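You operate a simulated robot arm through the tools that you are given. There is no shell and no other tool.

You are at the controls of a simulated robot arm. One attempt, no reset.

Task
Fold both udder towels and lay them at the back of the towel table.
Where things are to end (x, y in the base frame): blue udder towel within 60 mm of [630, 160]; white udder towel within 60 mm of [630, 10].

The check looks at the end state, three seconds after you hand in, the way a careful person would. Anything else that was tipped, shoved, dropped, spilled or broken makes it a failure. Flat cloth is picked up by pressing the open fingertips on it (5 to 10 N) and closing them slowly along it; thin cloth reads only 2 to 8 mm in the jaws.

Robot
A 6-joint arm with a two-finger parallel gripper, fixed in place. Base frame: the origin is on the floor under the middle of its stand, x ahead of it, y to its left, z up; the work surface is at about z = 860. Lengths are in mm, angles in degrees, forces in N, time in s.
With the tool pointing down near the work surface it reaches from about 240 to 640 mm from the base axis. Its first joint turns from -66.0 to 66.0 degrees. Payload 2.7 kg.
The tool frame sits at the grasp point between the pads (the TCP): z along the fingers, y along the line on which they close. The tips reach 23 mm beyond it. The gripper opens to 94 mm. The fingers are 38 mm wide and 10 mm thick; the gripper's body (54 by 96 mm) begins 39 mm behind the TCP.
Orientation is told as [roll, pitch, yaw] about the base's x, y, z axes, in that order, counted from this pose: with the fingers straight down and closing along the base's y, the tool's x points along the base's -x, its y along +y and its z along -z.

Tools
- The arm moves only by the tool play_rows. Its argument "steps" is a list of rows, each a list of 7 numbers: the shift along the tool's x, y, z in mm, then the turn, a rotation vector about the tool's x, y, z in rad, then the closure, from 0 (fully open) to 1 (shut). In form: [[tx, ty, tz, rx, ry, rz, fingers], ...]. A call has 1 to 20 rows; each row is the pose to reach, as a shift and turn from the pose commanded when the call began, along the tool's axes at that moment. A row lasts 0.2 s, in which the tool goes at most 50 mm and 8.6 degrees; a call with a longer step from one row to the next is refused whole, and so is a gripper value outside its range. A pose out of reach is approached as far as the arm can. The call stops where the force on the tool passes 40 N (or 10 N more than at its start, if that is more) or the arm is blocked; 0.2 s more then pass. The fingers move at their own pace (about 45 mm/s each) and stop on an object; they squeeze with about 35 N. The grip force told is the motor's: it shows also when the fingers shut on nothing. Time passes only in rows, and 0.2 s behind the last, so rows that repeat a pose let the fingers close. It gives the time, the measured TCP pose, the force on the tool (base axes), the opening and the grip force at its end, in the units of the frame above (readings bear some noise), with the torque about the TCP (base axes, N m) and any sound that the robot's microphone picked up, and new pictures: "views" is both (left out), scene, wrist or none.
- Cameras (640 x 400 px; columns grow to the right, rows downward): "scene" is fixed at [77.6, -434.4, 1399.6]; the picture's right is [0.73, -0.68, 0.00], its down [-0.42, -0.45, -0.79] and it looks along [0.54, 0.58, -0.62] (base axes); focal length 235 px, centre (320, 200). "wrist" rides on the gripper at [86, 16, -75] in the tool frame; the picture's right is [-0.18, 0.98, 0.00], its down [-0.58, -0.11, -0.81] and it looks along [-0.79, -0.15, 0.59] (tool axes); focal length 243 px, centre (320, 200).
- measure_at(camera, pixels): for up to 12 pixels [column, row] of the newest picture of that camera ("zoom" is the newest enlarged one), the place [x, y, z] in the base frame of the surface seen there, good to about 3 mm. It takes no simulated time.
- close_up(camera, box): a new picture of the part [left, top, right, bottom] of that camera's present view, enlarged. It takes no simulated time.
- close_job(): hands the job in; it is judged then, once.

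Leave the gripper open and the arm clear of the work at the hand-in unless told otherwise.

The tools are called by a JSON object that holds its "name" and its "arguments". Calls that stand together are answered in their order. play_rows: Moves the arm, as the interface text tells. Its arguments: {"type":"object","properties":{"steps":{"type":"array","items":{"type":"array","items":{"type":"number"}}},"views":{"type":"string","enum":["both","scene","wrist","none"]}},"required":["steps"]} The other tools are called the same way: measure_at (camera, pixels) gives the place of the surface under pixels of a picture; close_up (camera, box) takes an enlarged picture of a part of a camera's view; close_job () hands the job in.

At the start:

```text
clock: 0.0
eef_pos: [365.8, -59.0, 1264.6]
tool_rot: [0.0, 0.0, -0.1]
ft_force: [0.3, 0.2, -0.1]
wrist_torque: [-0.05, 0.01, 0.06]
finger_gap: 94.0
grip_force: 0.1
```

scene: 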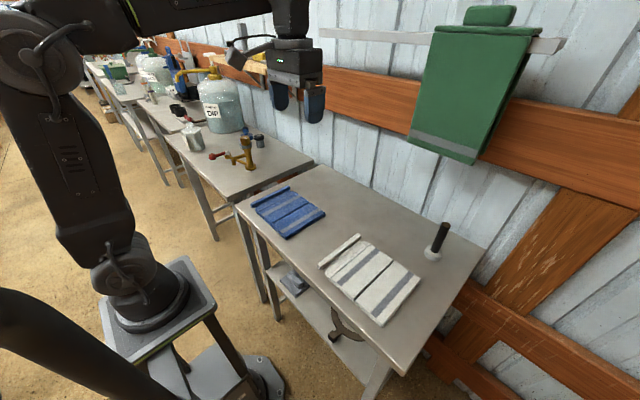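
wrist: 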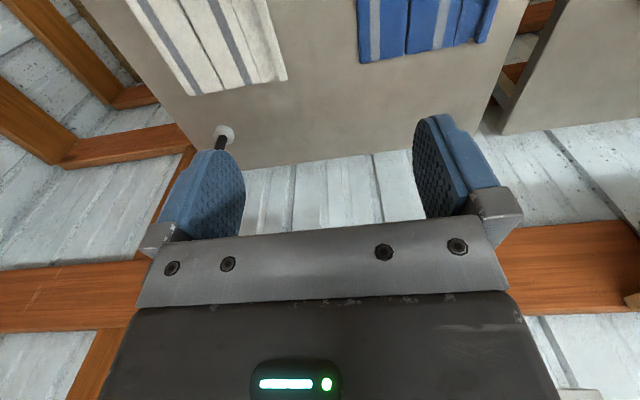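

I see a table with a blue towel around scene pixel (288, 212) and a white towel around (370, 278). There is also a black-handled object at (437, 241). I'll enlarge that area before measuring anything.

{"name": "close_up", "arguments": {"camera": "scene", "box": [220, 150, 500, 350]}}

{"name": "measure_at", "arguments": {"camera": "scene", "pixels": [[251, 203], [287, 187], [325, 212], [287, 238], [319, 264], [357, 235], [421, 278], [380, 326], [437, 241], [433, 255], [320, 166], [487, 248]]}}

```text
2.00 times, centred on (360, 250) of scene
```

zoom: 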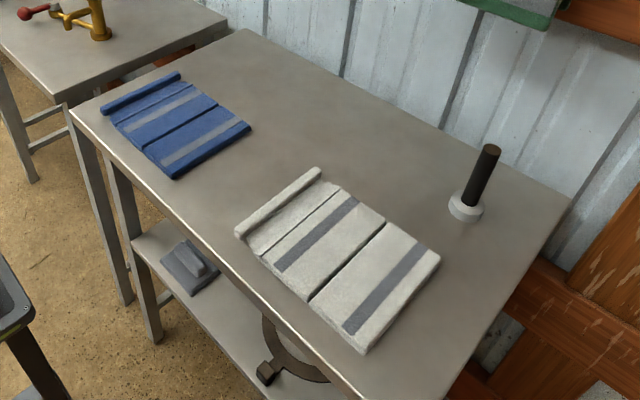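

```text
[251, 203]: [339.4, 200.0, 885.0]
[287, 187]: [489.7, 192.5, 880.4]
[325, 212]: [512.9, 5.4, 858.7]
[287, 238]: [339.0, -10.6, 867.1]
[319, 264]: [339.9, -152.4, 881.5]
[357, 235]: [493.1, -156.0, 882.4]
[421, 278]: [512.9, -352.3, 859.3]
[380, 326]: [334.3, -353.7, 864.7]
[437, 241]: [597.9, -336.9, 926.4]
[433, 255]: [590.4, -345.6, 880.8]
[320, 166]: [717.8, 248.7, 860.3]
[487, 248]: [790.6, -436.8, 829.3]
```

The towels appear to be made of panels, with a raised strip at the left (+y) edge. I'll zoom in on each one to see the seams and heights.

{"name": "close_up", "arguments": {"camera": "scene", "box": [240, 175, 340, 245]}}

{"name": "measure_at", "arguments": {"camera": "zoom", "pixels": [[75, 180], [180, 140], [290, 90], [230, 180], [340, 140], [300, 270], [430, 200], [340, 340], [500, 240], [310, 390], [550, 250], [120, 230]]}}

{"name": "close_up", "arguments": {"camera": "scene", "box": [310, 225, 440, 335]}}

```text
5.71 times, centred on (290, 210) of scene
```

zoom: 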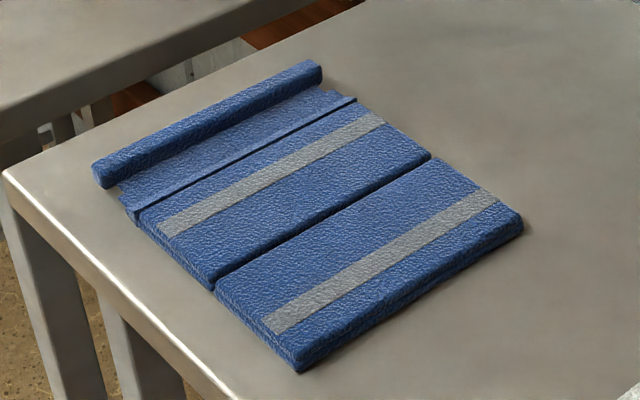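

```text
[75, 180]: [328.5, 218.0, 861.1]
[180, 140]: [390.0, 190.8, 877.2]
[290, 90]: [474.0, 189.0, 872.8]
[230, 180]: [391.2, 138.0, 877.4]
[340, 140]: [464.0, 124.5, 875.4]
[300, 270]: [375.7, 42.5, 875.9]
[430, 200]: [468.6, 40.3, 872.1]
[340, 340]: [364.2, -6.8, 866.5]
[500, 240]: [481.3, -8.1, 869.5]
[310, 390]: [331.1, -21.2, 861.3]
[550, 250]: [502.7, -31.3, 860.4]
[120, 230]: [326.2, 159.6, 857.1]
```

```text
3.64 times, centred on (375, 280) of scene
```

zoom: 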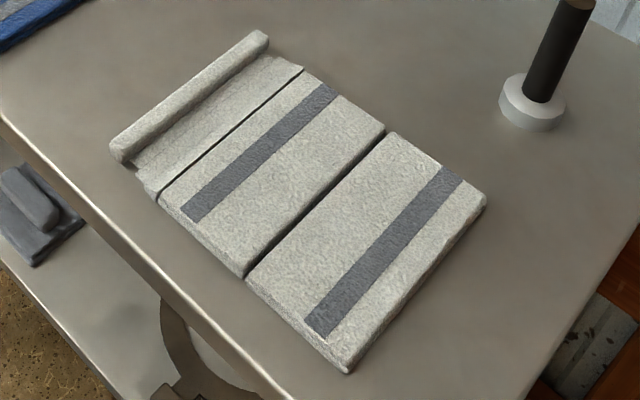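

{"name": "measure_at", "arguments": {"camera": "zoom", "pixels": [[120, 150], [185, 95], [260, 38], [150, 175], [220, 120], [285, 75], [170, 205], [320, 90], [246, 270], [386, 135], [348, 368], [485, 200]]}}

{"name": "close_up", "arguments": {"camera": "scene", "box": [315, 228, 375, 268]}}

```text
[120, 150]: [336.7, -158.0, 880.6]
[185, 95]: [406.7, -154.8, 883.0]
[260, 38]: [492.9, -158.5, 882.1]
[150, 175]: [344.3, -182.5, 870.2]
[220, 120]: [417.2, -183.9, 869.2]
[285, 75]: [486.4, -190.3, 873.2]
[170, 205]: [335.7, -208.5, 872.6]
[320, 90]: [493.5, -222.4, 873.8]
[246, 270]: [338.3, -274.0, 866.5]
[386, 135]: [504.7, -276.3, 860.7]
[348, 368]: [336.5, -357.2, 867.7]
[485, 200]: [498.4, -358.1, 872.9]
```

```text
10.00 times, centred on (345, 248) of scene
```

zoom: 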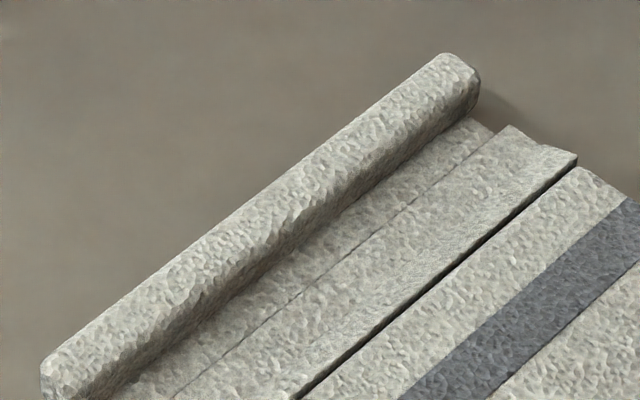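

{"name": "measure_at", "arguments": {"camera": "zoom", "pixels": [[100, 330], [240, 220], [440, 70], [60, 380], [250, 260], [300, 240], [260, 300], [330, 260], [380, 260], [440, 210], [460, 240], [520, 220]]}}

{"name": "close_up", "arguments": {"camera": "scene", "box": [245, 182, 305, 222]}}

```text
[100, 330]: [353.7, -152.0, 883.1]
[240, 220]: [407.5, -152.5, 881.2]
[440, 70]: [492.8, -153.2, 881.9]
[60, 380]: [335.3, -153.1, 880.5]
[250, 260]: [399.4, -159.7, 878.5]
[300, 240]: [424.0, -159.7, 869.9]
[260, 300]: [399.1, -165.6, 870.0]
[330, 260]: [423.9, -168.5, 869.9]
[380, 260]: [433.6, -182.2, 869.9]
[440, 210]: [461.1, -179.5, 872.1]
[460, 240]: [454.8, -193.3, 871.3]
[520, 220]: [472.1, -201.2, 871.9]
```

```text
10.00 times, centred on (275, 202) of scene
```

zoom: 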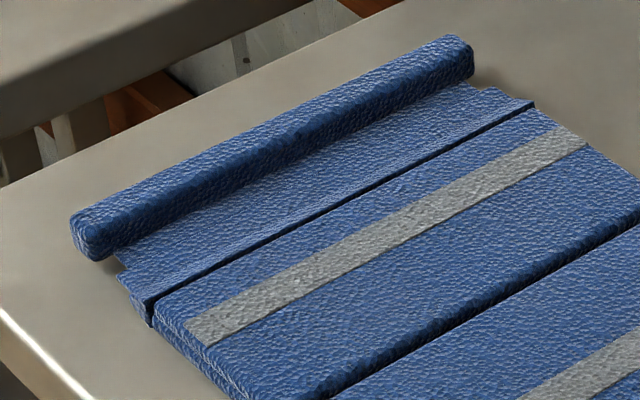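

{"name": "measure_at", "arguments": {"camera": "zoom", "pixels": [[85, 215], [270, 125], [280, 140], [455, 45], [280, 165], [300, 190], [320, 205], [350, 220], [90, 250], [470, 75], [330, 185], [480, 100]]}}

{"name": "close_up", "arguments": {"camera": "wrist", "box": [120, 0, 520, 160]}}

```text
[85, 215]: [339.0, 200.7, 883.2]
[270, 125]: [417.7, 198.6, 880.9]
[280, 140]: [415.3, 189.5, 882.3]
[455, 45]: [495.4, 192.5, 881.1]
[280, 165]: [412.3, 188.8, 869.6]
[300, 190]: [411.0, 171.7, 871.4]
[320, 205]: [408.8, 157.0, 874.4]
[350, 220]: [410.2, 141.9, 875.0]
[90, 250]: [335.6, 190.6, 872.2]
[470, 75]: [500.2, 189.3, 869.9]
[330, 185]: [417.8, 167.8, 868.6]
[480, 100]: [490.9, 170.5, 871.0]
```

```text
1.60 times, centred on (320, 80) of wrist
```

zoom: 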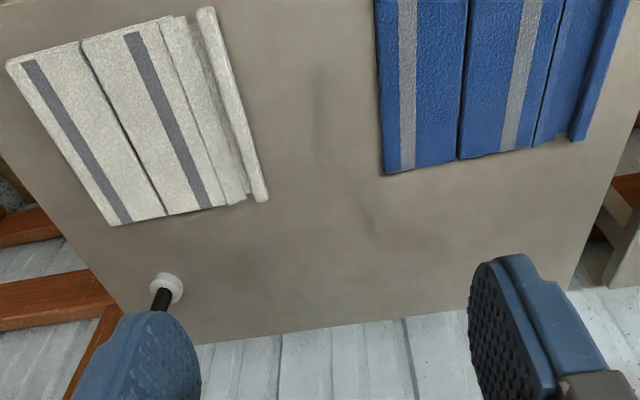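

Blue's raised hem runs along x at y ≈ 195, with its top at z ≈ 882. White's runs at y ≈ -154. I'll move the open gripper above the blue hem at about (415, 195, 960) and look with the wrist camera.

{"name": "play_rows", "arguments": {"steps": [[-5, 25, 30, 0, 0, 0, 0], [-10, 50, 60, 0, 0, 0, 0], [-15, 76, 90, 0, 0, 0, 0], [-20, 101, 121, 0, 0, 0, 0], [-25, 127, 152, 0, 0, 0, 0], [-30, 152, 182, 0, 0, 0, 0], [-35, 178, 213, 0, 0, 0, 0], [-40, 203, 244, 0, 0, 0, 0], [-45, 228, 274, 0, 0, 0, 0], [-49, 254, 304, 0, 0, 0, 0], [-49, 254, 304, 0, 0, 0, 0]], "views": "both"}}

```text
clock: 2.4
eef_pos: [416.8, 191.7, 961.2]
tool_rot: [0.0, 0.0, -0.1]
ft_force: [-0.1, -0.5, 0.6]
wrist_torque: [0.01, 0.0, 0.0]
finger_gap: 94.1
grip_force: 0.0
```

scene: 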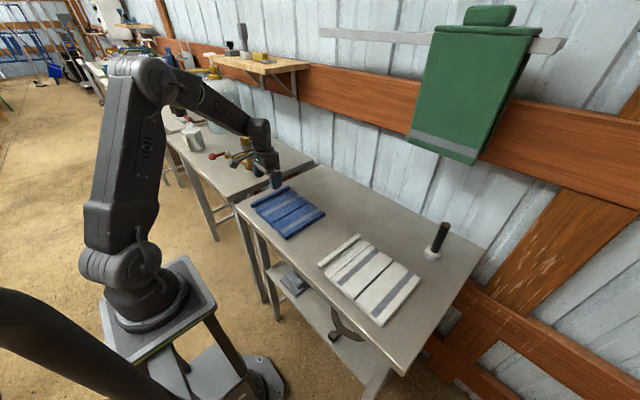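
wrist: 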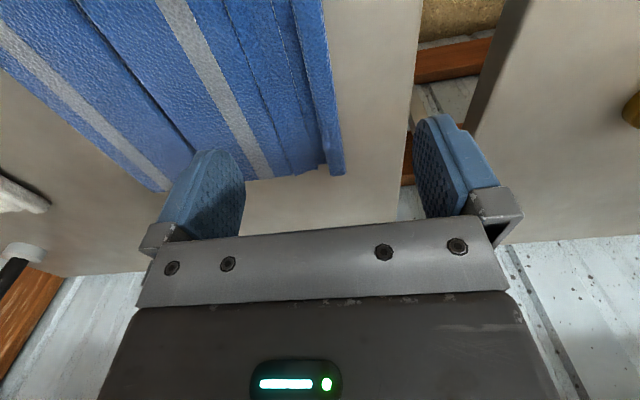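

The gripper is above the blue hem. I'll zoom in on the wrist view and measure the hem and seam positions.

{"name": "close_up", "arguments": {"camera": "wrist", "box": [0, 0, 360, 200]}}

{"name": "measure_at", "arguments": {"camera": "wrist", "pixels": [[310, 50], [325, 50], [318, 100], [335, 160], [297, 50], [285, 50], [275, 50], [240, 50], [230, 50], [110, 50], [125, 50], [20, 100]]}}

```text
1.78 times, centred on (180, 100) of wrist
```

zoom: 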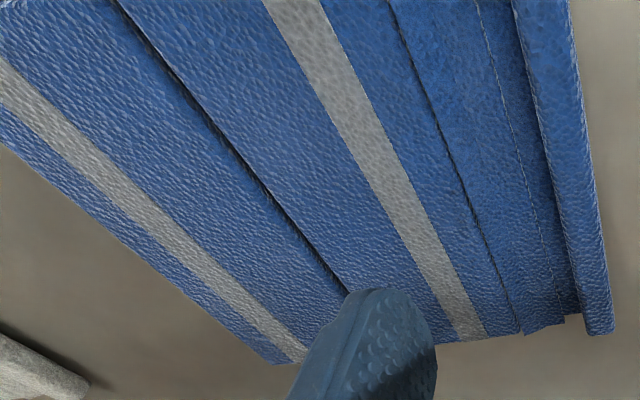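

```text
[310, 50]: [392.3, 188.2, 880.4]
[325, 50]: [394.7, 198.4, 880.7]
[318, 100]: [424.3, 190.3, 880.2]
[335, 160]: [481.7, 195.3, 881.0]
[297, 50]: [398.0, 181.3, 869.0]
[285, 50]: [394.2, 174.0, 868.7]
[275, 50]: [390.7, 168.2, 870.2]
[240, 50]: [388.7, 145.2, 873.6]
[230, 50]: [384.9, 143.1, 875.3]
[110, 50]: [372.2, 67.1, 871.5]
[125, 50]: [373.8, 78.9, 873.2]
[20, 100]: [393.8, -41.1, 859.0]
```

The seams are at y ≈ 70 (the main fold), y ≈ 150 and y ≈ 174, and the grip ridge is at y 187–200.

My plan for each towel:
- Pinch the ridge, lift the towel so it hangs, and carry it to the back.
- Set the lower panel down, then fold the upper panel over it.

White goes first so its lay-down doesn't cross blue's spot. I'll move above the white ridge at about (415, -154).

{"name": "play_rows", "arguments": {"steps": [[0, -45, 0, 0, 0, 0, 0], [0, -90, 0, 0, 0, 0, 0], [0, -135, 0, 0, 0, 0, 0], [0, -180, 0, 0, 0, 0, 0], [0, -225, 0, 0, 0, 0, 0], [0, -270, 0, 0, 0, 0, 0], [0, -315, 0, 0, 0, 0, 0], [0, -349, 0, 0, 0, 0, 0], [0, -349, 0, 0, 0, 0, 0], [0, -349, 0, 0, 0, 0, 0]], "views": "both"}}

```text
clock: 4.6
eef_pos: [416.7, -155.0, 963.9]
tool_rot: [0.0, -0.1, 0.0]
ft_force: [0.9, -0.7, 0.2]
wrist_torque: [0.0, -0.04, 0.02]
finger_gap: 93.9
grip_force: 0.1
```

scene: 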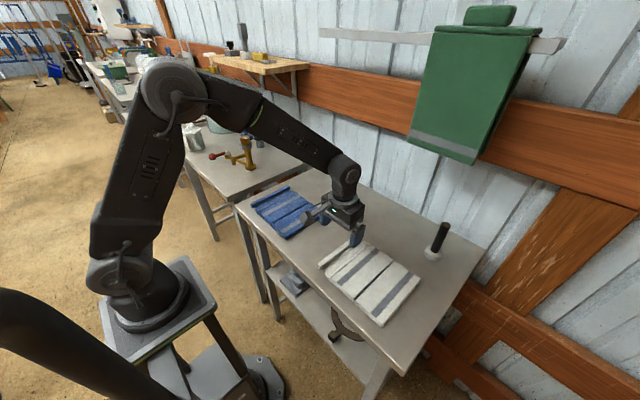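
wrist: 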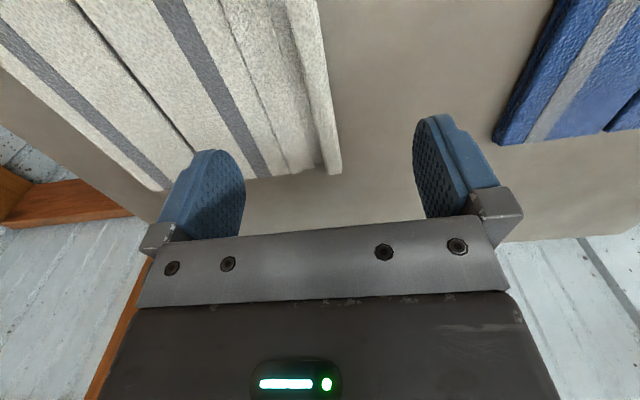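

The gripper is above the white ridge. I'll measure the ridge edges in the wrist picture before going down.

{"name": "measure_at", "arguments": {"camera": "wrist", "pixels": [[300, 30], [316, 30], [308, 60], [322, 60], [316, 100], [330, 100], [330, 160], [290, 60], [275, 60], [230, 60], [240, 60], [350, 80]]}}

{"name": "close_up", "arguments": {"camera": "wrist", "box": [160, 0, 420, 200]}}

```text
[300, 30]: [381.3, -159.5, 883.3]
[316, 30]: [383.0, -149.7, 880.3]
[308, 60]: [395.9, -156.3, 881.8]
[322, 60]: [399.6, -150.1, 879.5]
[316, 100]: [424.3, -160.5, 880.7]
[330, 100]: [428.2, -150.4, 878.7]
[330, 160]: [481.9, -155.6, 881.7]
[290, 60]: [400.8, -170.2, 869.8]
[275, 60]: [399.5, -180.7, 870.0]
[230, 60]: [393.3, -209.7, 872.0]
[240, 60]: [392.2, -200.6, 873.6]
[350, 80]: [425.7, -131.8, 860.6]
```

```text
2.00 times, centred on (290, 100) of wrist
```

zoom: 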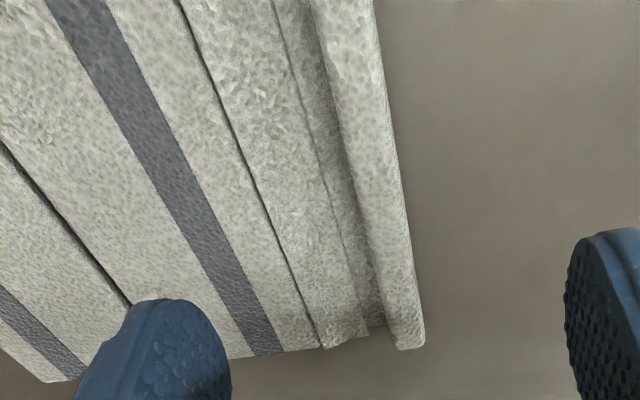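

The white ridge is centred at y ≈ -155, its top at z ≈ 881, with the lip beside it at about 870. I'll half close the fingers to about 50 mm and lower the tips to just above the lip, with the TCP at about 900.

{"name": "play_rows", "arguments": {"steps": [[0, 0, 15, 0, 0, 0, 0.2], [0, 0, 30, 0, 0, 0, 0.45], [0, 0, 45, 0, 0, 0, 0.45], [0, 0, 55, 0, 0, 0, 0.45], [0, 0, 61, 0, 0, 0, 0.45], [0, 0, 61, 0, 0, 0, 0.45], [0, 0, 61, 0, 0, 0, 0.45]], "views": "both"}}

```text
clock: 6.2
eef_pos: [415.2, -156.1, 900.6]
tool_rot: [0.0, 0.0, 0.0]
ft_force: [0.0, -0.5, -0.2]
wrist_torque: [0.0, -0.01, 0.01]
finger_gap: 51.7
grip_force: 0.3
```

scene: 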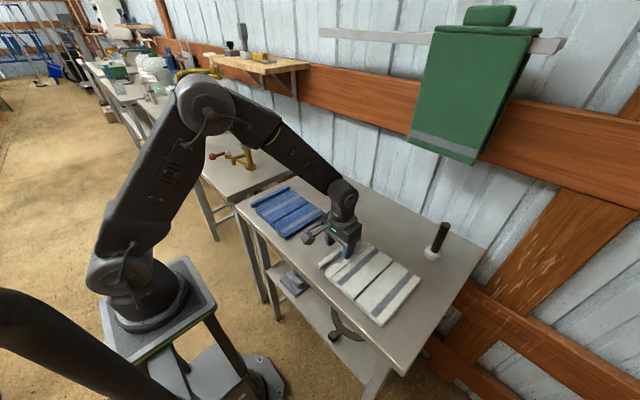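
wrist: 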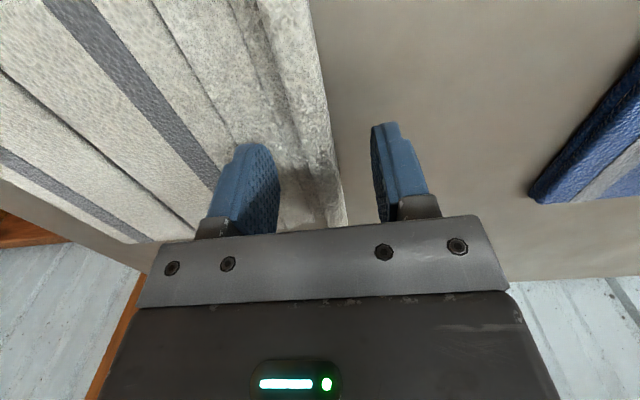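

The fingers straddle the ridge, with the tips at z ≈ 877. I'll lower in small steps until I feel a light contact.

{"name": "play_rows", "arguments": {"steps": [[0, 0, 2, 0, 0, 0, 0.45], [0, 0, 4, 0, 0, 0, 0.45], [0, 0, 6, 0, 0, 0, 0.45], [0, 0, 6, 0, 0, 0, 0.45]], "views": "none"}}

```text
clock: 7.2
eef_pos: [416.5, -154.8, 893.4]
tool_rot: [0.1, 0.0, 0.0]
ft_force: [0.3, 0.7, 0.6]
wrist_torque: [-0.03, 0.01, 0.02]
finger_gap: 51.5
grip_force: 0.1
```

There's no contact yet, with the tips at z ≈ 870. I'll lower a little more.

{"name": "play_rows", "arguments": {"steps": [[0, 0, 1, 0, 0, 0, 0.45], [0, 0, 2, 0, 0, 0, 0.45], [0, 0, 2, 0, 0, 0, 0.45]], "views": "none"}}

```text
clock: 8.0
eef_pos: [415.9, -154.6, 891.8]
tool_rot: [0.0, -0.1, 0.0]
ft_force: [-2.8, 1.0, 8.6]
wrist_torque: [-0.29, 0.06, -0.15]
finger_gap: 50.9
grip_force: 0.1
```

Contact force is 8.6 N, which is within the 5–10 N range. I'll now close slowly along the cloth onto the ridge.

{"name": "play_rows", "arguments": {"steps": [[0, 0, 0, 0, 0, 0, 0.5], [0, 0, 0, 0, 0, 0, 0.55], [0, 0, 0, 0, 0, 0, 0.6], [0, 0, 0, 0, 0, 0, 0.65], [0, 0, 0, 0, 0, 0, 0.7], [0, 0, 0, 0, 0, 0, 0.75], [0, 0, 0, 0, 0, 0, 0.8], [0, 0, 0, 0, 0, 0, 0.85], [0, 0, 0, 0, 0, 0, 0.9], [0, 0, 0, 0, 0, 0, 0.95], [0, 0, 0, 0, 0, 0, 1], [0, 0, 0, 0, 0, 0, 1], [0, 0, 0, 0, 0, 0, 1]], "views": "both"}}

```text
clock: 10.8
eef_pos: [415.3, -155.5, 892.7]
tool_rot: [0.0, 0.0, 0.0]
ft_force: [-0.7, -0.5, 2.0]
wrist_torque: [0.0, 0.02, -0.01]
finger_gap: 14.7
grip_force: 34.7
```

scene: 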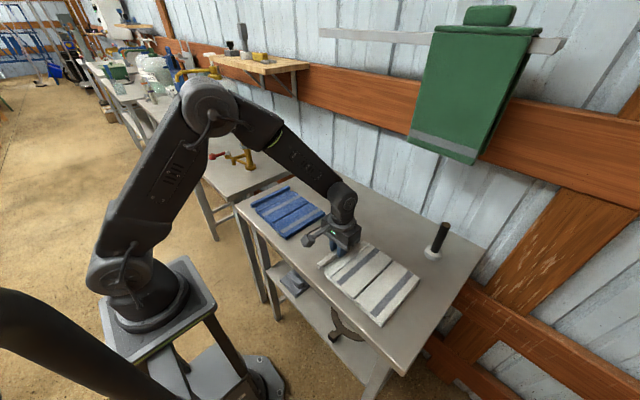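
wrist: 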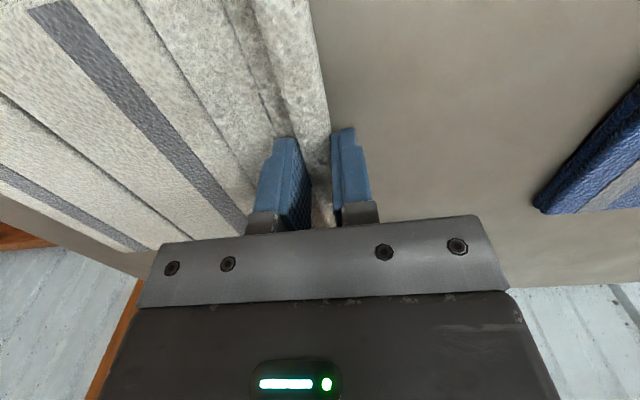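

The jaws hold the ridge with a 14.7 mm opening and 35 N of grip. I'll lift slowly by about 50 mm and check that the towel follows.

{"name": "play_rows", "arguments": {"steps": [[0, 0, -5, 0, 0, 0, 1], [0, 0, -10, 0, 0, 0, 1], [0, 0, -18, 0, 0, 0, 1], [0, 0, -26, 0, 0, 0, 1], [0, 0, -34, 0, 0, 0, 1], [0, 0, -42, 0, 0, 0, 1], [0, 0, -50, 0, 0, 0, 1], [0, 0, -50, 0, 0, 0, 1]], "views": "both"}}

{"name": "close_up", "arguments": {"camera": "scene", "box": [260, 180, 460, 340]}}

```text
clock: 12.6
eef_pos: [416.0, -154.4, 941.1]
tool_rot: [0.1, 0.0, 0.0]
ft_force: [-0.2, -0.9, 0.7]
wrist_torque: [0.01, -0.04, -0.06]
finger_gap: 14.6
grip_force: 34.4
```

scene: 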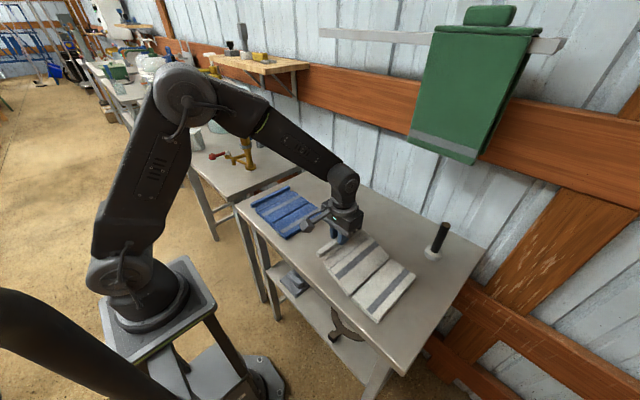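
wrist: 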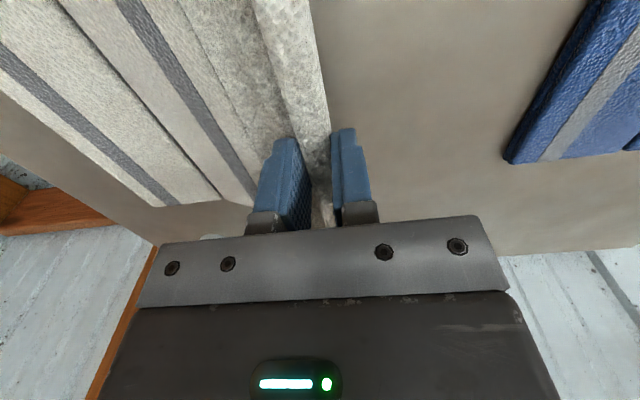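

```text
2.50 times, centred on (360, 260) of scene
```

zoom: 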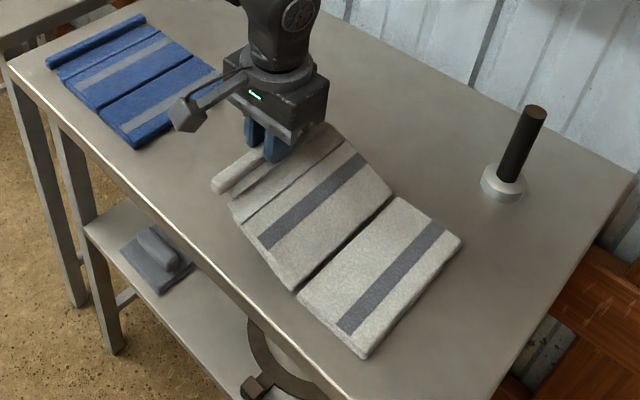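

The towel follows: panel A stays flat and panel B tilts up about the middle seam. I'll keep lifting until the towel hangs clear at about z = 1140.

{"name": "play_rows", "arguments": {"steps": [[0, 0, -12, 0, 0, 0, 1], [0, 0, -24, 0, 0, 0, 1], [0, 0, -36, 0, 0, 0, 1], [0, 0, -48, 0, 0, 0, 1], [0, 0, -60, 0, 0, 0, 1], [0, 0, -72, 0, 0, 0, 1], [0, 0, -84, 0, 0, 0, 1], [0, 0, -96, 0, 0, 0, 1], [0, 0, -108, 0, 0, 0, 1], [0, 0, -120, 0, 0, 0, 1], [0, 0, -132, 0, 0, 0, 1], [0, 0, -144, 0, 0, 0, 1], [0, 0, -156, 0, 0, 0, 1], [0, 0, -168, 0, 0, 0, 1], [0, 0, -180, 0, 0, 0, 1], [0, 0, -192, 0, 0, 0, 1], [0, 0, -202, 0, 0, 0, 1], [0, 0, -202, 0, 0, 0, 1]], "views": "both"}}

{"name": "close_up", "arguments": {"camera": "scene", "box": [240, 120, 460, 340]}}

```text
clock: 16.4
eef_pos: [415.9, -153.8, 1145.2]
tool_rot: [0.0, 0.0, 0.0]
ft_force: [-0.1, -0.3, -1.4]
wrist_torque: [0.0, 0.02, 0.0]
finger_gap: 14.7
grip_force: 35.3
```

scene: 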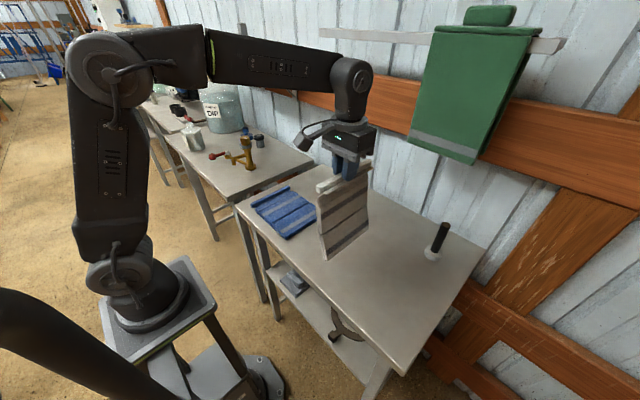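
wrist: 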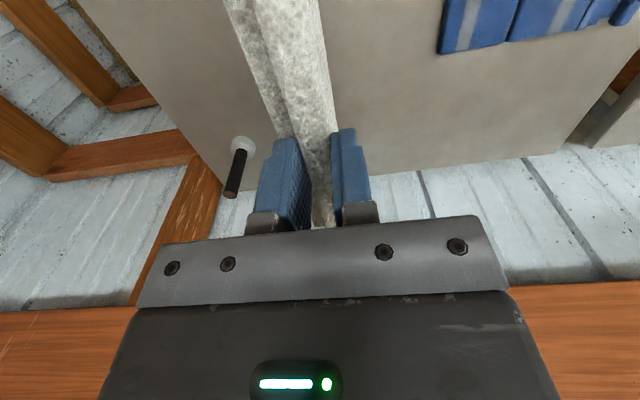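

```text
1.82 times, centred on (350, 230) of scene
```

zoom: 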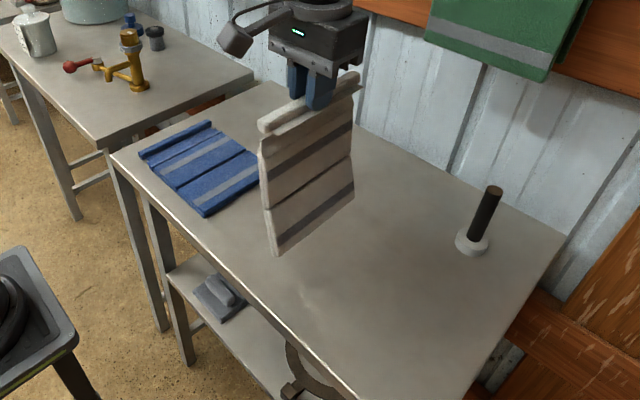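

The towel hangs straight. I'll measure its bottom edge and seams.

{"name": "measure_at", "arguments": {"camera": "zoom", "pixels": [[278, 250], [310, 225], [352, 192], [275, 205], [350, 155], [268, 142], [350, 95], [262, 125], [310, 100], [280, 235], [320, 200]]}}

{"name": "close_up", "arguments": {"camera": "scene", "box": [300, 130, 400, 270]}}

```text
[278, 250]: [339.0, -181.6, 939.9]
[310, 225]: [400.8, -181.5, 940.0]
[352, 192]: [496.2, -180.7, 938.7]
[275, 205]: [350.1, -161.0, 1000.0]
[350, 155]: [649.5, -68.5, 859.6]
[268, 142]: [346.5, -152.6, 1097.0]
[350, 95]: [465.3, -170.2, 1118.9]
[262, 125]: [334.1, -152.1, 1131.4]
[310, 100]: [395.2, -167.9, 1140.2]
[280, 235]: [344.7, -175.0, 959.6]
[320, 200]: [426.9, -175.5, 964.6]
```

```text
2.86 times, centred on (350, 200) of scene
```

zoom: 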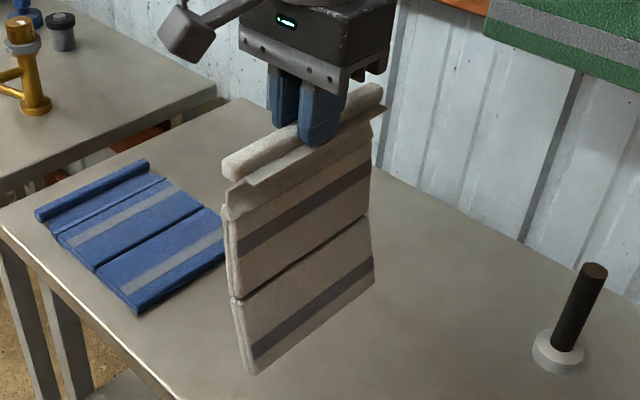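

The bottom edge is at z ≈ 938, about 205 mm below the TCP, at y ≈ -181. I'll carry it smoothly to about (605, -9), which puts the bottom edge near y = -36. It clears the blue towel, whose top is 885.

{"name": "play_rows", "arguments": {"steps": [[-3, 2, 0, 0, 0, 0, 1], [-9, 7, 0, 0, 0, 0, 1], [-18, 14, 0, 0, 0, 0, 1], [-30, 23, 0, 0, 0, 0, 1], [-42, 32, 0, 0, 0, 0, 1], [-54, 41, 0, 0, 0, 0, 1], [-66, 50, 0, 0, 0, 0, 1], [-78, 60, 0, 0, 0, 0, 1], [-90, 69, 0, 0, 0, 0, 1], [-102, 78, 0, 0, 0, 0, 1], [-114, 88, 0, 0, 0, 0, 1], [-126, 97, 0, 0, 0, 0, 1], [-138, 106, 0, 0, 0, 0, 1], [-150, 115, 0, 0, 0, 0, 1], [-162, 124, 0, 0, 0, 0, 1], [-172, 132, 0, 0, 0, 0, 1], [-180, 138, 0, 0, 0, 0, 1], [-186, 143, 0, 0, 0, 0, 1], [-189, 145, 0, 0, 0, 0, 1], [-189, 145, 0, 0, 0, 0, 1]], "views": "scene"}}

{"name": "close_up", "arguments": {"camera": "scene", "box": [270, 90, 450, 250]}}

```text
clock: 20.6
eef_pos: [589.5, -10.9, 1136.3]
tool_rot: [0.1, 0.0, -0.1]
ft_force: [0.7, 0.5, -0.8]
wrist_torque: [-0.01, 0.0, 0.02]
finger_gap: 14.7
grip_force: 34.5
out of reach, approached as far as the arm can: row 17, 18, 19, 20
```

scene: 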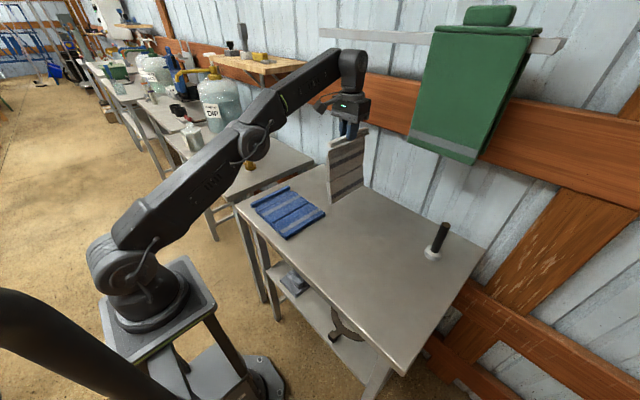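

```text
2.50 times, centred on (360, 170) of scene
```

zoom: 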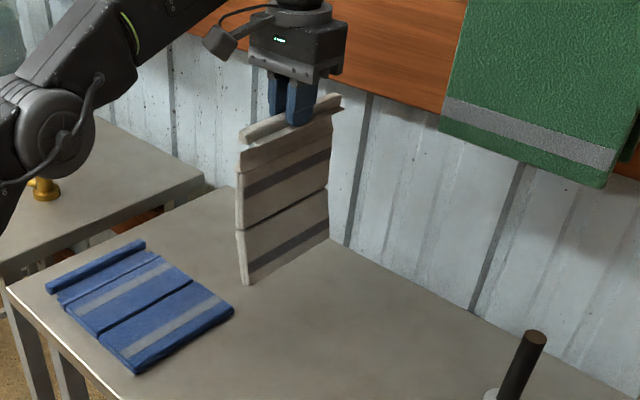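

The arm hit its reach limit at x ≈ 590 at this height, which is fine for now. I'll measure the hanging towel.

{"name": "measure_at", "arguments": {"camera": "zoom", "pixels": [[248, 278], [285, 262], [326, 236], [243, 225], [327, 185], [240, 170], [330, 140], [241, 135], [338, 100], [350, 250], [200, 190], [400, 285]]}}

```text
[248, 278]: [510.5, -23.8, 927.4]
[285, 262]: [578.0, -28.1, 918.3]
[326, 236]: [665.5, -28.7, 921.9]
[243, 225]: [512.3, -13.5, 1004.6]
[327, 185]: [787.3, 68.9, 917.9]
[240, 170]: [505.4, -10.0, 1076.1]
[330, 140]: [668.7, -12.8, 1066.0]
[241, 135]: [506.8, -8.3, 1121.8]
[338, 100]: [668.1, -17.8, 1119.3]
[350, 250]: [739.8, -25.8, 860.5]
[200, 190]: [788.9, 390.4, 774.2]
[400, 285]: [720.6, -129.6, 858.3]
```

The towel hangs centred at x ≈ 588, y ≈ -27 at its bottom edge. I'll lower it 55 mm without side motion, then check the pose and bottom clearance.

{"name": "play_rows", "arguments": {"steps": [[0, 0, 8, 0, 0, 0, 1], [0, 0, 16, 0, 0, 0, 1], [0, 0, 24, 0, 0, 0, 1], [0, 0, 32, 0, 0, 0, 1], [0, 0, 40, 0, 0, 0, 1], [0, 0, 48, 0, 0, 0, 1], [0, 0, 55, 0, 0, 0, 1], [0, 0, 55, 0, 0, 0, 1]], "views": "scene"}}

{"name": "close_up", "arguments": {"camera": "scene", "box": [270, 90, 450, 250]}}

```text
clock: 22.4
eef_pos: [588.7, -12.3, 1084.3]
tool_rot: [0.0, -0.3, 0.0]
ft_force: [0.2, 0.1, 15.2]
wrist_torque: [0.01, 1.02, 0.0]
finger_gap: 14.9
grip_force: 35.1
```

scene: 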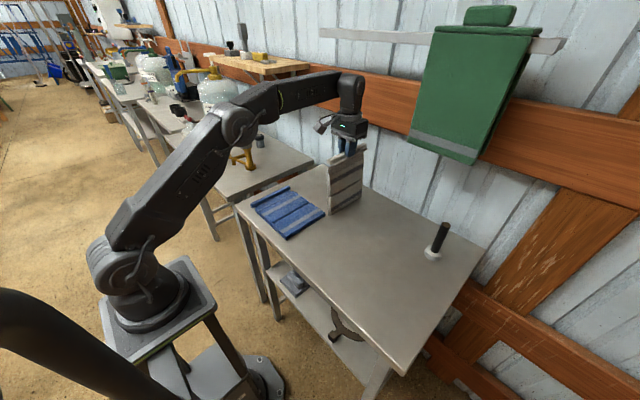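

```text
2.50 times, centred on (360, 170) of scene
```

zoom: 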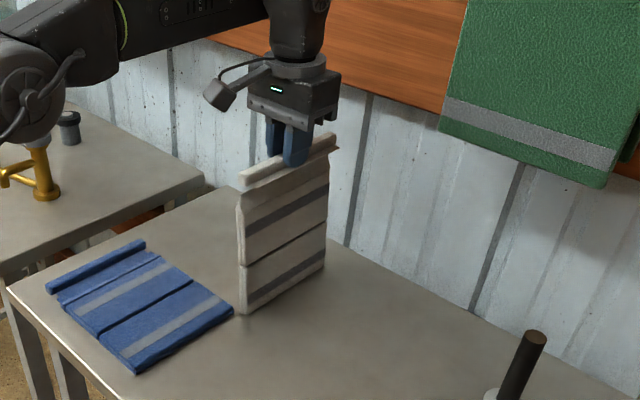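

The tool reads 15 N upward, with contact at the front bottom corner. I'll check whether that corner is on the table or near the blue towel.

{"name": "measure_at", "arguments": {"camera": "zoom", "pixels": [[246, 308], [285, 290], [322, 264], [232, 306], [228, 312], [240, 265], [244, 290], [325, 225], [242, 205], [240, 180], [250, 322], [236, 312]]}}

{"name": "close_up", "arguments": {"camera": "scene", "box": [310, 150, 390, 230]}}

```text
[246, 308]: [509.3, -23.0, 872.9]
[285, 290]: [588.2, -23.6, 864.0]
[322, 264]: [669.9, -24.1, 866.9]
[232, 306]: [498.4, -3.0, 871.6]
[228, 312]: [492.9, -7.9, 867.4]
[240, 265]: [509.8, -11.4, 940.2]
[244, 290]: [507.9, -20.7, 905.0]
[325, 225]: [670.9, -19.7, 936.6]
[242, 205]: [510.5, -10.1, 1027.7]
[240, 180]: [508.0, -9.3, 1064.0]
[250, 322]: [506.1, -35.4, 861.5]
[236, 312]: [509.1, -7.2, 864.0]
```

```text
5.00 times, centred on (350, 190) of scene
```

zoom: 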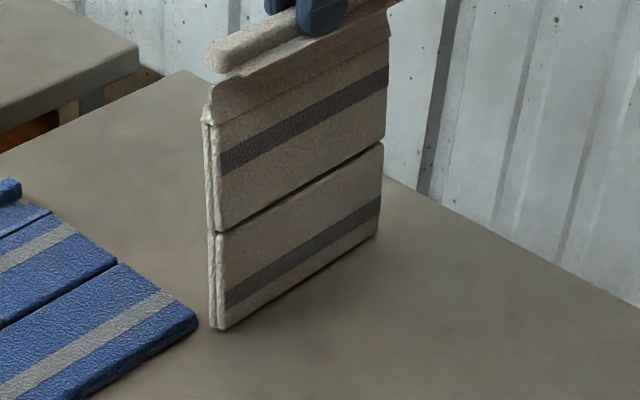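

The bottom edge is resting on the table at y ≈ -23, and the blue towel (far edge x ≈ 500) is untouched. I'll lift about 12 mm and shift +14 mm in x and -8 mm in y. Then I'll lower to light contact and move +y so panel A starts to lay down.

{"name": "play_rows", "arguments": {"steps": [[0, 0, -6, 0, 0, 0, 1], [0, 0, -12, 0, 0, 0, 1], [-5, -3, -12, 0, 0, 0, 1], [-10, -6, -12, 0, 0, 0, 1], [-14, -8, -12, 0, 0, 0, 1], [-14, -8, -12, 0, 0, 0, 1], [-14, -8, -12, 0, 0, 0, 1]], "views": "none"}}

```text
clock: 24.0
eef_pos: [602.4, -18.4, 1095.1]
tool_rot: [-0.1, 0.0, -0.1]
ft_force: [-0.8, -0.3, -1.8]
wrist_torque: [0.01, 0.05, 0.03]
finger_gap: 14.6
grip_force: 34.7
```

The towel hangs free again. I'll move +y while lowering along an arc so panel A rotates down, going about 40° first and then looking.

{"name": "play_rows", "arguments": {"steps": [[0, 2, 4, 0, 0, 0, 1], [0, 6, 7, 0, 0, 0, 1], [0, 13, 9, 0, 0, 0, 1], [0, 20, 12, 0, 0, 0, 1], [0, 27, 15, 0, 0, 0, 1], [0, 34, 18, 0, 0, 0, 1], [0, 41, 22, 0, 0, 0, 1], [0, 48, 27, 0, 0, 0, 1], [0, 48, 27, 0, 0, 0, 1]], "views": "both"}}

{"name": "close_up", "arguments": {"camera": "scene", "box": [290, 110, 410, 230]}}

```text
clock: 25.6
eef_pos: [604.9, 21.0, 1080.3]
tool_rot: [0.1, -0.8, 0.2]
ft_force: [-0.9, -0.2, -1.0]
wrist_torque: [0.01, -0.02, -0.05]
finger_gap: 14.7
grip_force: 34.6
stopped in row 7: the force on the tool passed its limit at 41 N (the readings are from after the stop); the commanded pose is now the measured one
```

scene: 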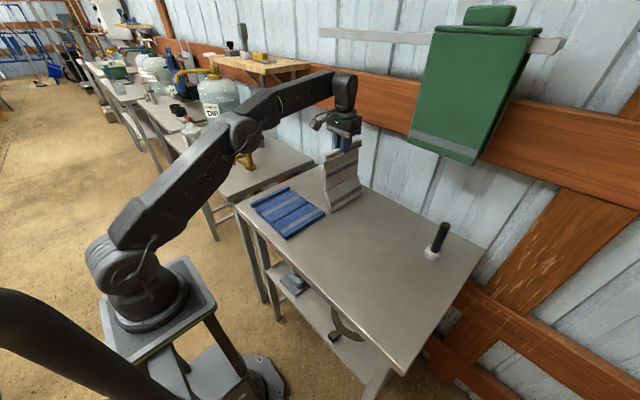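
wrist: 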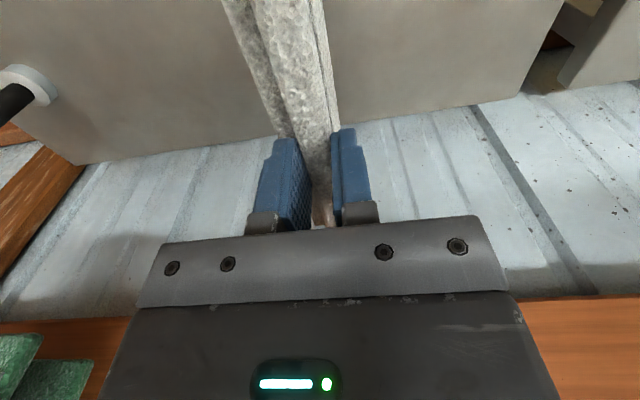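

```text
3.33 times, centred on (350, 170) of scene
```

zoom: 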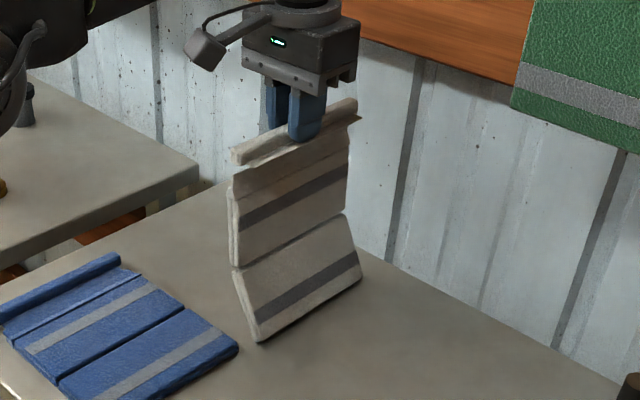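

There was a brief force peak as the panels buckled, and now the seam has bent the right way with A leaning and B upright. I'll measure the bottom edge and seam.

{"name": "measure_at", "arguments": {"camera": "zoom", "pixels": [[258, 337], [310, 312], [358, 278], [237, 268], [290, 245], [343, 218], [234, 200], [348, 150], [234, 180], [240, 160], [350, 110], [300, 280]]}}

```text
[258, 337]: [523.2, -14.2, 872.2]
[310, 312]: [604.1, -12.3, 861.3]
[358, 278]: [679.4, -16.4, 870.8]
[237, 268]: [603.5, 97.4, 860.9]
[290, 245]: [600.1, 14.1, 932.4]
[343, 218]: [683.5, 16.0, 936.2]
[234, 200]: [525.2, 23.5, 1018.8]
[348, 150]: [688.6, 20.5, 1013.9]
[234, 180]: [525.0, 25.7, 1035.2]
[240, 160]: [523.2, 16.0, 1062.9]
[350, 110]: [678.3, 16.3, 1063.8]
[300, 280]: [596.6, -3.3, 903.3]
```

Panel A's bottom edge is at y ≈ -13 and the seam is at about (14, 934). I'll lower 60 mm while shifting +34 mm in y so A lies down with the seam near y ≈ 50.

{"name": "play_rows", "arguments": {"steps": [[0, 4, 5, 0, 0, 0, 1], [0, 8, 10, 0, 0, 0, 1], [0, 12, 15, 0, 0, 0, 1], [0, 16, 21, 0, 0, 0, 1], [0, 20, 27, 0, 0, 0, 1], [0, 24, 33, 0, 0, 0, 1], [0, 27, 39, 0, 0, 0, 1], [0, 30, 45, 0, 0, 0, 1], [0, 32, 52, 0, 0, 0, 1], [0, 34, 60, 0, 0, 0, 1], [0, 34, 60, 0, 0, 0, 1]], "views": "both"}}

{"name": "close_up", "arguments": {"camera": "scene", "box": [290, 110, 410, 230]}}

```text
clock: 28.0
eef_pos: [605.0, 53.9, 1021.1]
tool_rot: [0.1, -1.0, 0.2]
ft_force: [-0.5, 0.6, -1.1]
wrist_torque: [-0.03, 0.03, 0.01]
finger_gap: 14.9
grip_force: 35.0
```

scene: 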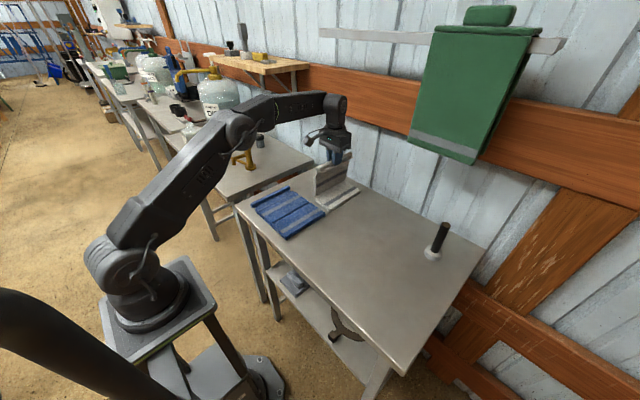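
wrist: 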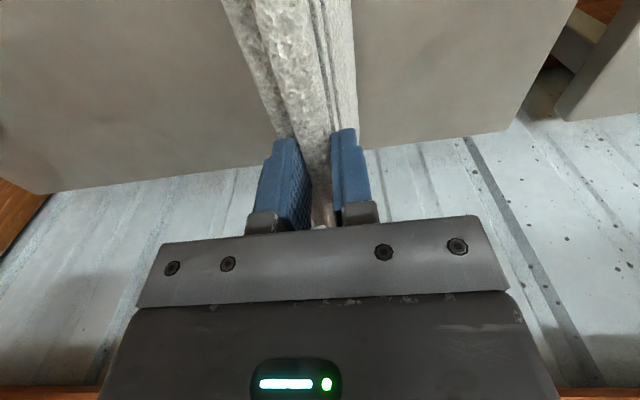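

```text
3.33 times, centred on (350, 170) of scene
```

zoom: 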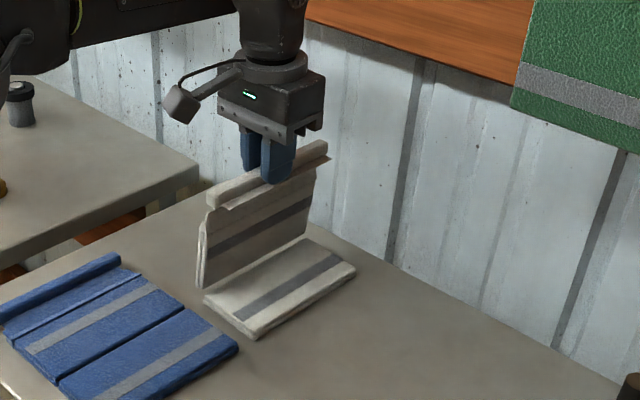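

Panel A lies flat and B stands upright at the fold. I'll measure A's extent before folding B over.

{"name": "measure_at", "arguments": {"camera": "zoom", "pixels": [[252, 335], [356, 268], [208, 298], [310, 240], [290, 282], [203, 278], [310, 230], [206, 240], [312, 180], [204, 215], [215, 195], [325, 150]]}}

```text
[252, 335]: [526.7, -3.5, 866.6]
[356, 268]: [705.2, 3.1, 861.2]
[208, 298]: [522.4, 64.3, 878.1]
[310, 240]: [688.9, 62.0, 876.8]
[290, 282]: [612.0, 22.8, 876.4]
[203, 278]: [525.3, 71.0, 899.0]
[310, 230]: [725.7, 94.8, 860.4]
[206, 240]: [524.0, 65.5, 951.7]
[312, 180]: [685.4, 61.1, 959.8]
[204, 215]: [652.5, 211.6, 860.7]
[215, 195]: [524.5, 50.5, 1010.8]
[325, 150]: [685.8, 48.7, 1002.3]
```

Panel A spans x 524–688 and y -4–65. I'll swing the ridge over in an arc toward -y, tilting the tool slightly with it, and stop about halfway to look.

{"name": "play_rows", "arguments": {"steps": [[0, -8, 1, 0, 0, 0, 1], [0, -16, 3, -0.03, 0, 0, 1], [0, -25, 6, -0.06, 0, 0, 1], [0, -34, 9, -0.09, 0, 0, 1], [0, -43, 13, -0.12, 0, 0, 1], [0, -52, 17, -0.15, 0, 0, 1], [0, -61, 22, -0.18, 0, 0, 1], [0, -69, 28, -0.21, 0, 0, 1], [0, -77, 34, -0.24, 0, 0, 1], [0, -85, 40, -0.27, 0, 0, 1], [0, -93, 47, -0.3, 0, 0, 1], [0, -93, 47, -0.3, 0, 0, 1]], "views": "both"}}

{"name": "close_up", "arguments": {"camera": "scene", "box": [290, 110, 410, 230]}}

```text
clock: 30.6
eef_pos: [606.0, -37.4, 974.4]
tool_rot: [17.4, -1.0, 0.1]
ft_force: [-0.2, -0.1, 0.1]
wrist_torque: [-0.01, 0.01, 0.05]
finger_gap: 14.5
grip_force: 35.0
```

scene: 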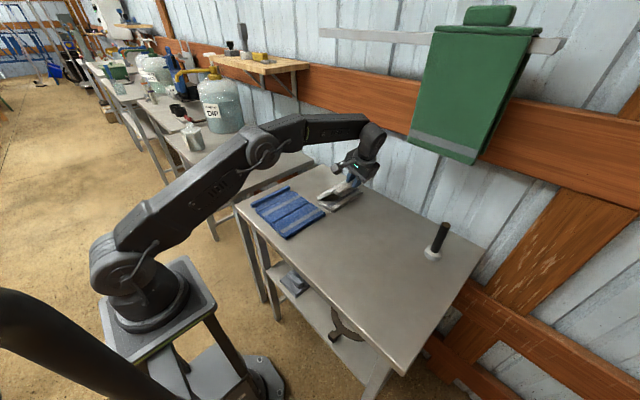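
wrist: 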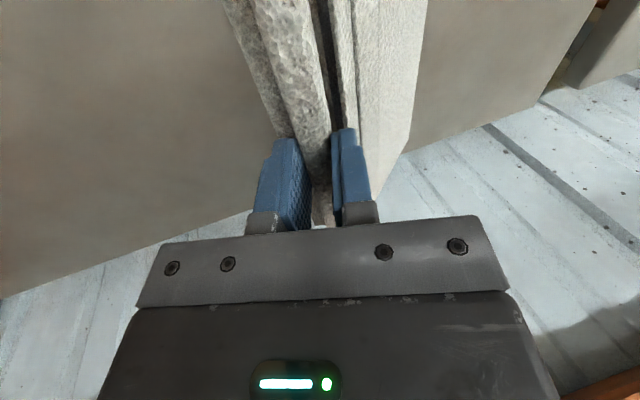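

```text
3.33 times, centred on (350, 170) of scene
```

zoom: 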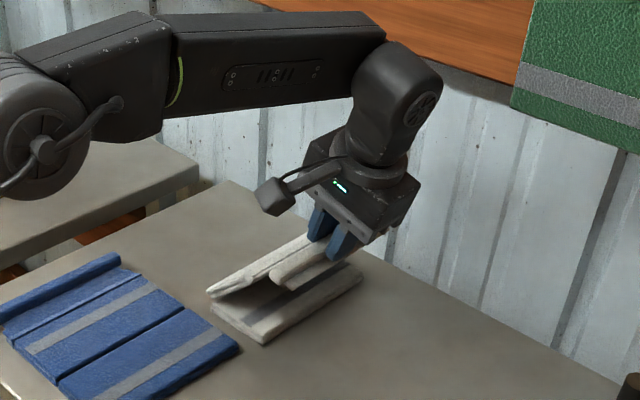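

Panel B is folding over A cleanly. I'll continue the arc down toward (y ≈ -77, z ≈ 906), tilting to about 37°.

{"name": "play_rows", "arguments": {"steps": [[0, -9, 6, -0.05, 0, 0, 1], [0, -18, 13, -0.1, 0, 0, 1], [0, -26, 19, -0.15, 0, 0, 1], [0, -34, 26, -0.2, 0, 0, 1], [0, -41, 33, -0.24, 0, 0, 1], [0, -47, 40, -0.28, 0, 0, 1], [0, -53, 46, -0.32, 0, 0, 1], [0, -58, 53, -0.35, 0, 0, 1], [0, -58, 53, -0.35, 0, 0, 1]], "views": "both"}}

{"name": "close_up", "arguments": {"camera": "scene", "box": [290, 110, 410, 230]}}

```text
clock: 32.6
eef_pos: [606.4, -77.0, 907.1]
tool_rot: [37.4, -1.0, 0.1]
ft_force: [1.1, -0.1, -1.6]
wrist_torque: [0.02, 0.13, -0.05]
finger_gap: 14.8
grip_force: 34.8
```

scene: 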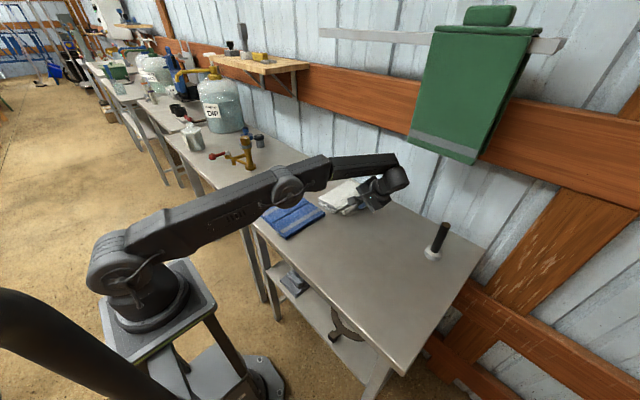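
wrist: 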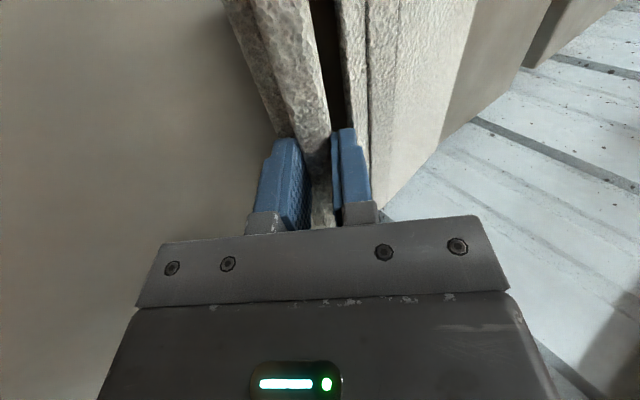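

```text
3.33 times, centred on (350, 170) of scene
```

zoom: 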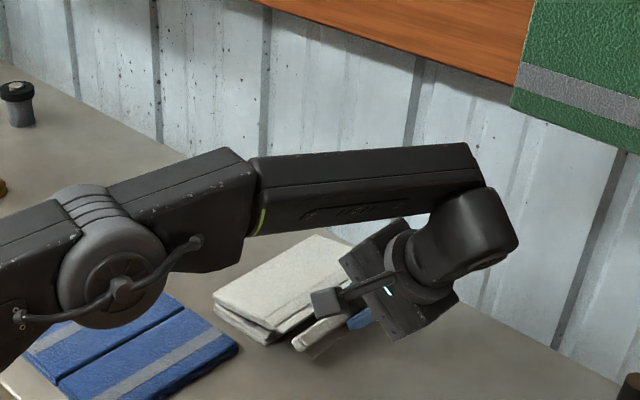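

B is almost flat on A. I'll measure the top surface and the ridge height before releasing.

{"name": "measure_at", "arguments": {"camera": "zoom", "pixels": [[225, 295], [265, 275], [310, 245], [250, 315], [290, 290], [270, 335], [215, 310], [300, 345], [320, 330], [335, 265], [335, 345]]}}

{"name": "measure_at", "arguments": {"camera": "wrist", "pixels": [[270, 60], [300, 60], [350, 60], [362, 60], [390, 60], [430, 60], [460, 60], [400, 120], [430, 120], [200, 100], [500, 60], [420, 180]]}}

```text
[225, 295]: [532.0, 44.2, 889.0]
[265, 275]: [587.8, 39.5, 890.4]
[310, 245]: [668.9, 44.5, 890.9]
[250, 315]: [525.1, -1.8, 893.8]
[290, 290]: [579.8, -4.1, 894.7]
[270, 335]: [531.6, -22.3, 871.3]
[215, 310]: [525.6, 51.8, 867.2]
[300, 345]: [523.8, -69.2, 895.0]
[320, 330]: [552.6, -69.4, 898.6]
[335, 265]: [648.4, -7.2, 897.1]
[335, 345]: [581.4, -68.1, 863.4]
```

```text
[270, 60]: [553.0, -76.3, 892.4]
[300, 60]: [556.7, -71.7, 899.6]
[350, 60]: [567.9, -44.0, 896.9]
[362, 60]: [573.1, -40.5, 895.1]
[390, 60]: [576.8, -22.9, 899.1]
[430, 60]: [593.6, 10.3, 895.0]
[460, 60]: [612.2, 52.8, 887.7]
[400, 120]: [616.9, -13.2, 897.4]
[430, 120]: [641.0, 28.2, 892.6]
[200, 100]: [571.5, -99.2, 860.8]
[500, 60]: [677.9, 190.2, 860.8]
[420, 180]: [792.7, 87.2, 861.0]
```

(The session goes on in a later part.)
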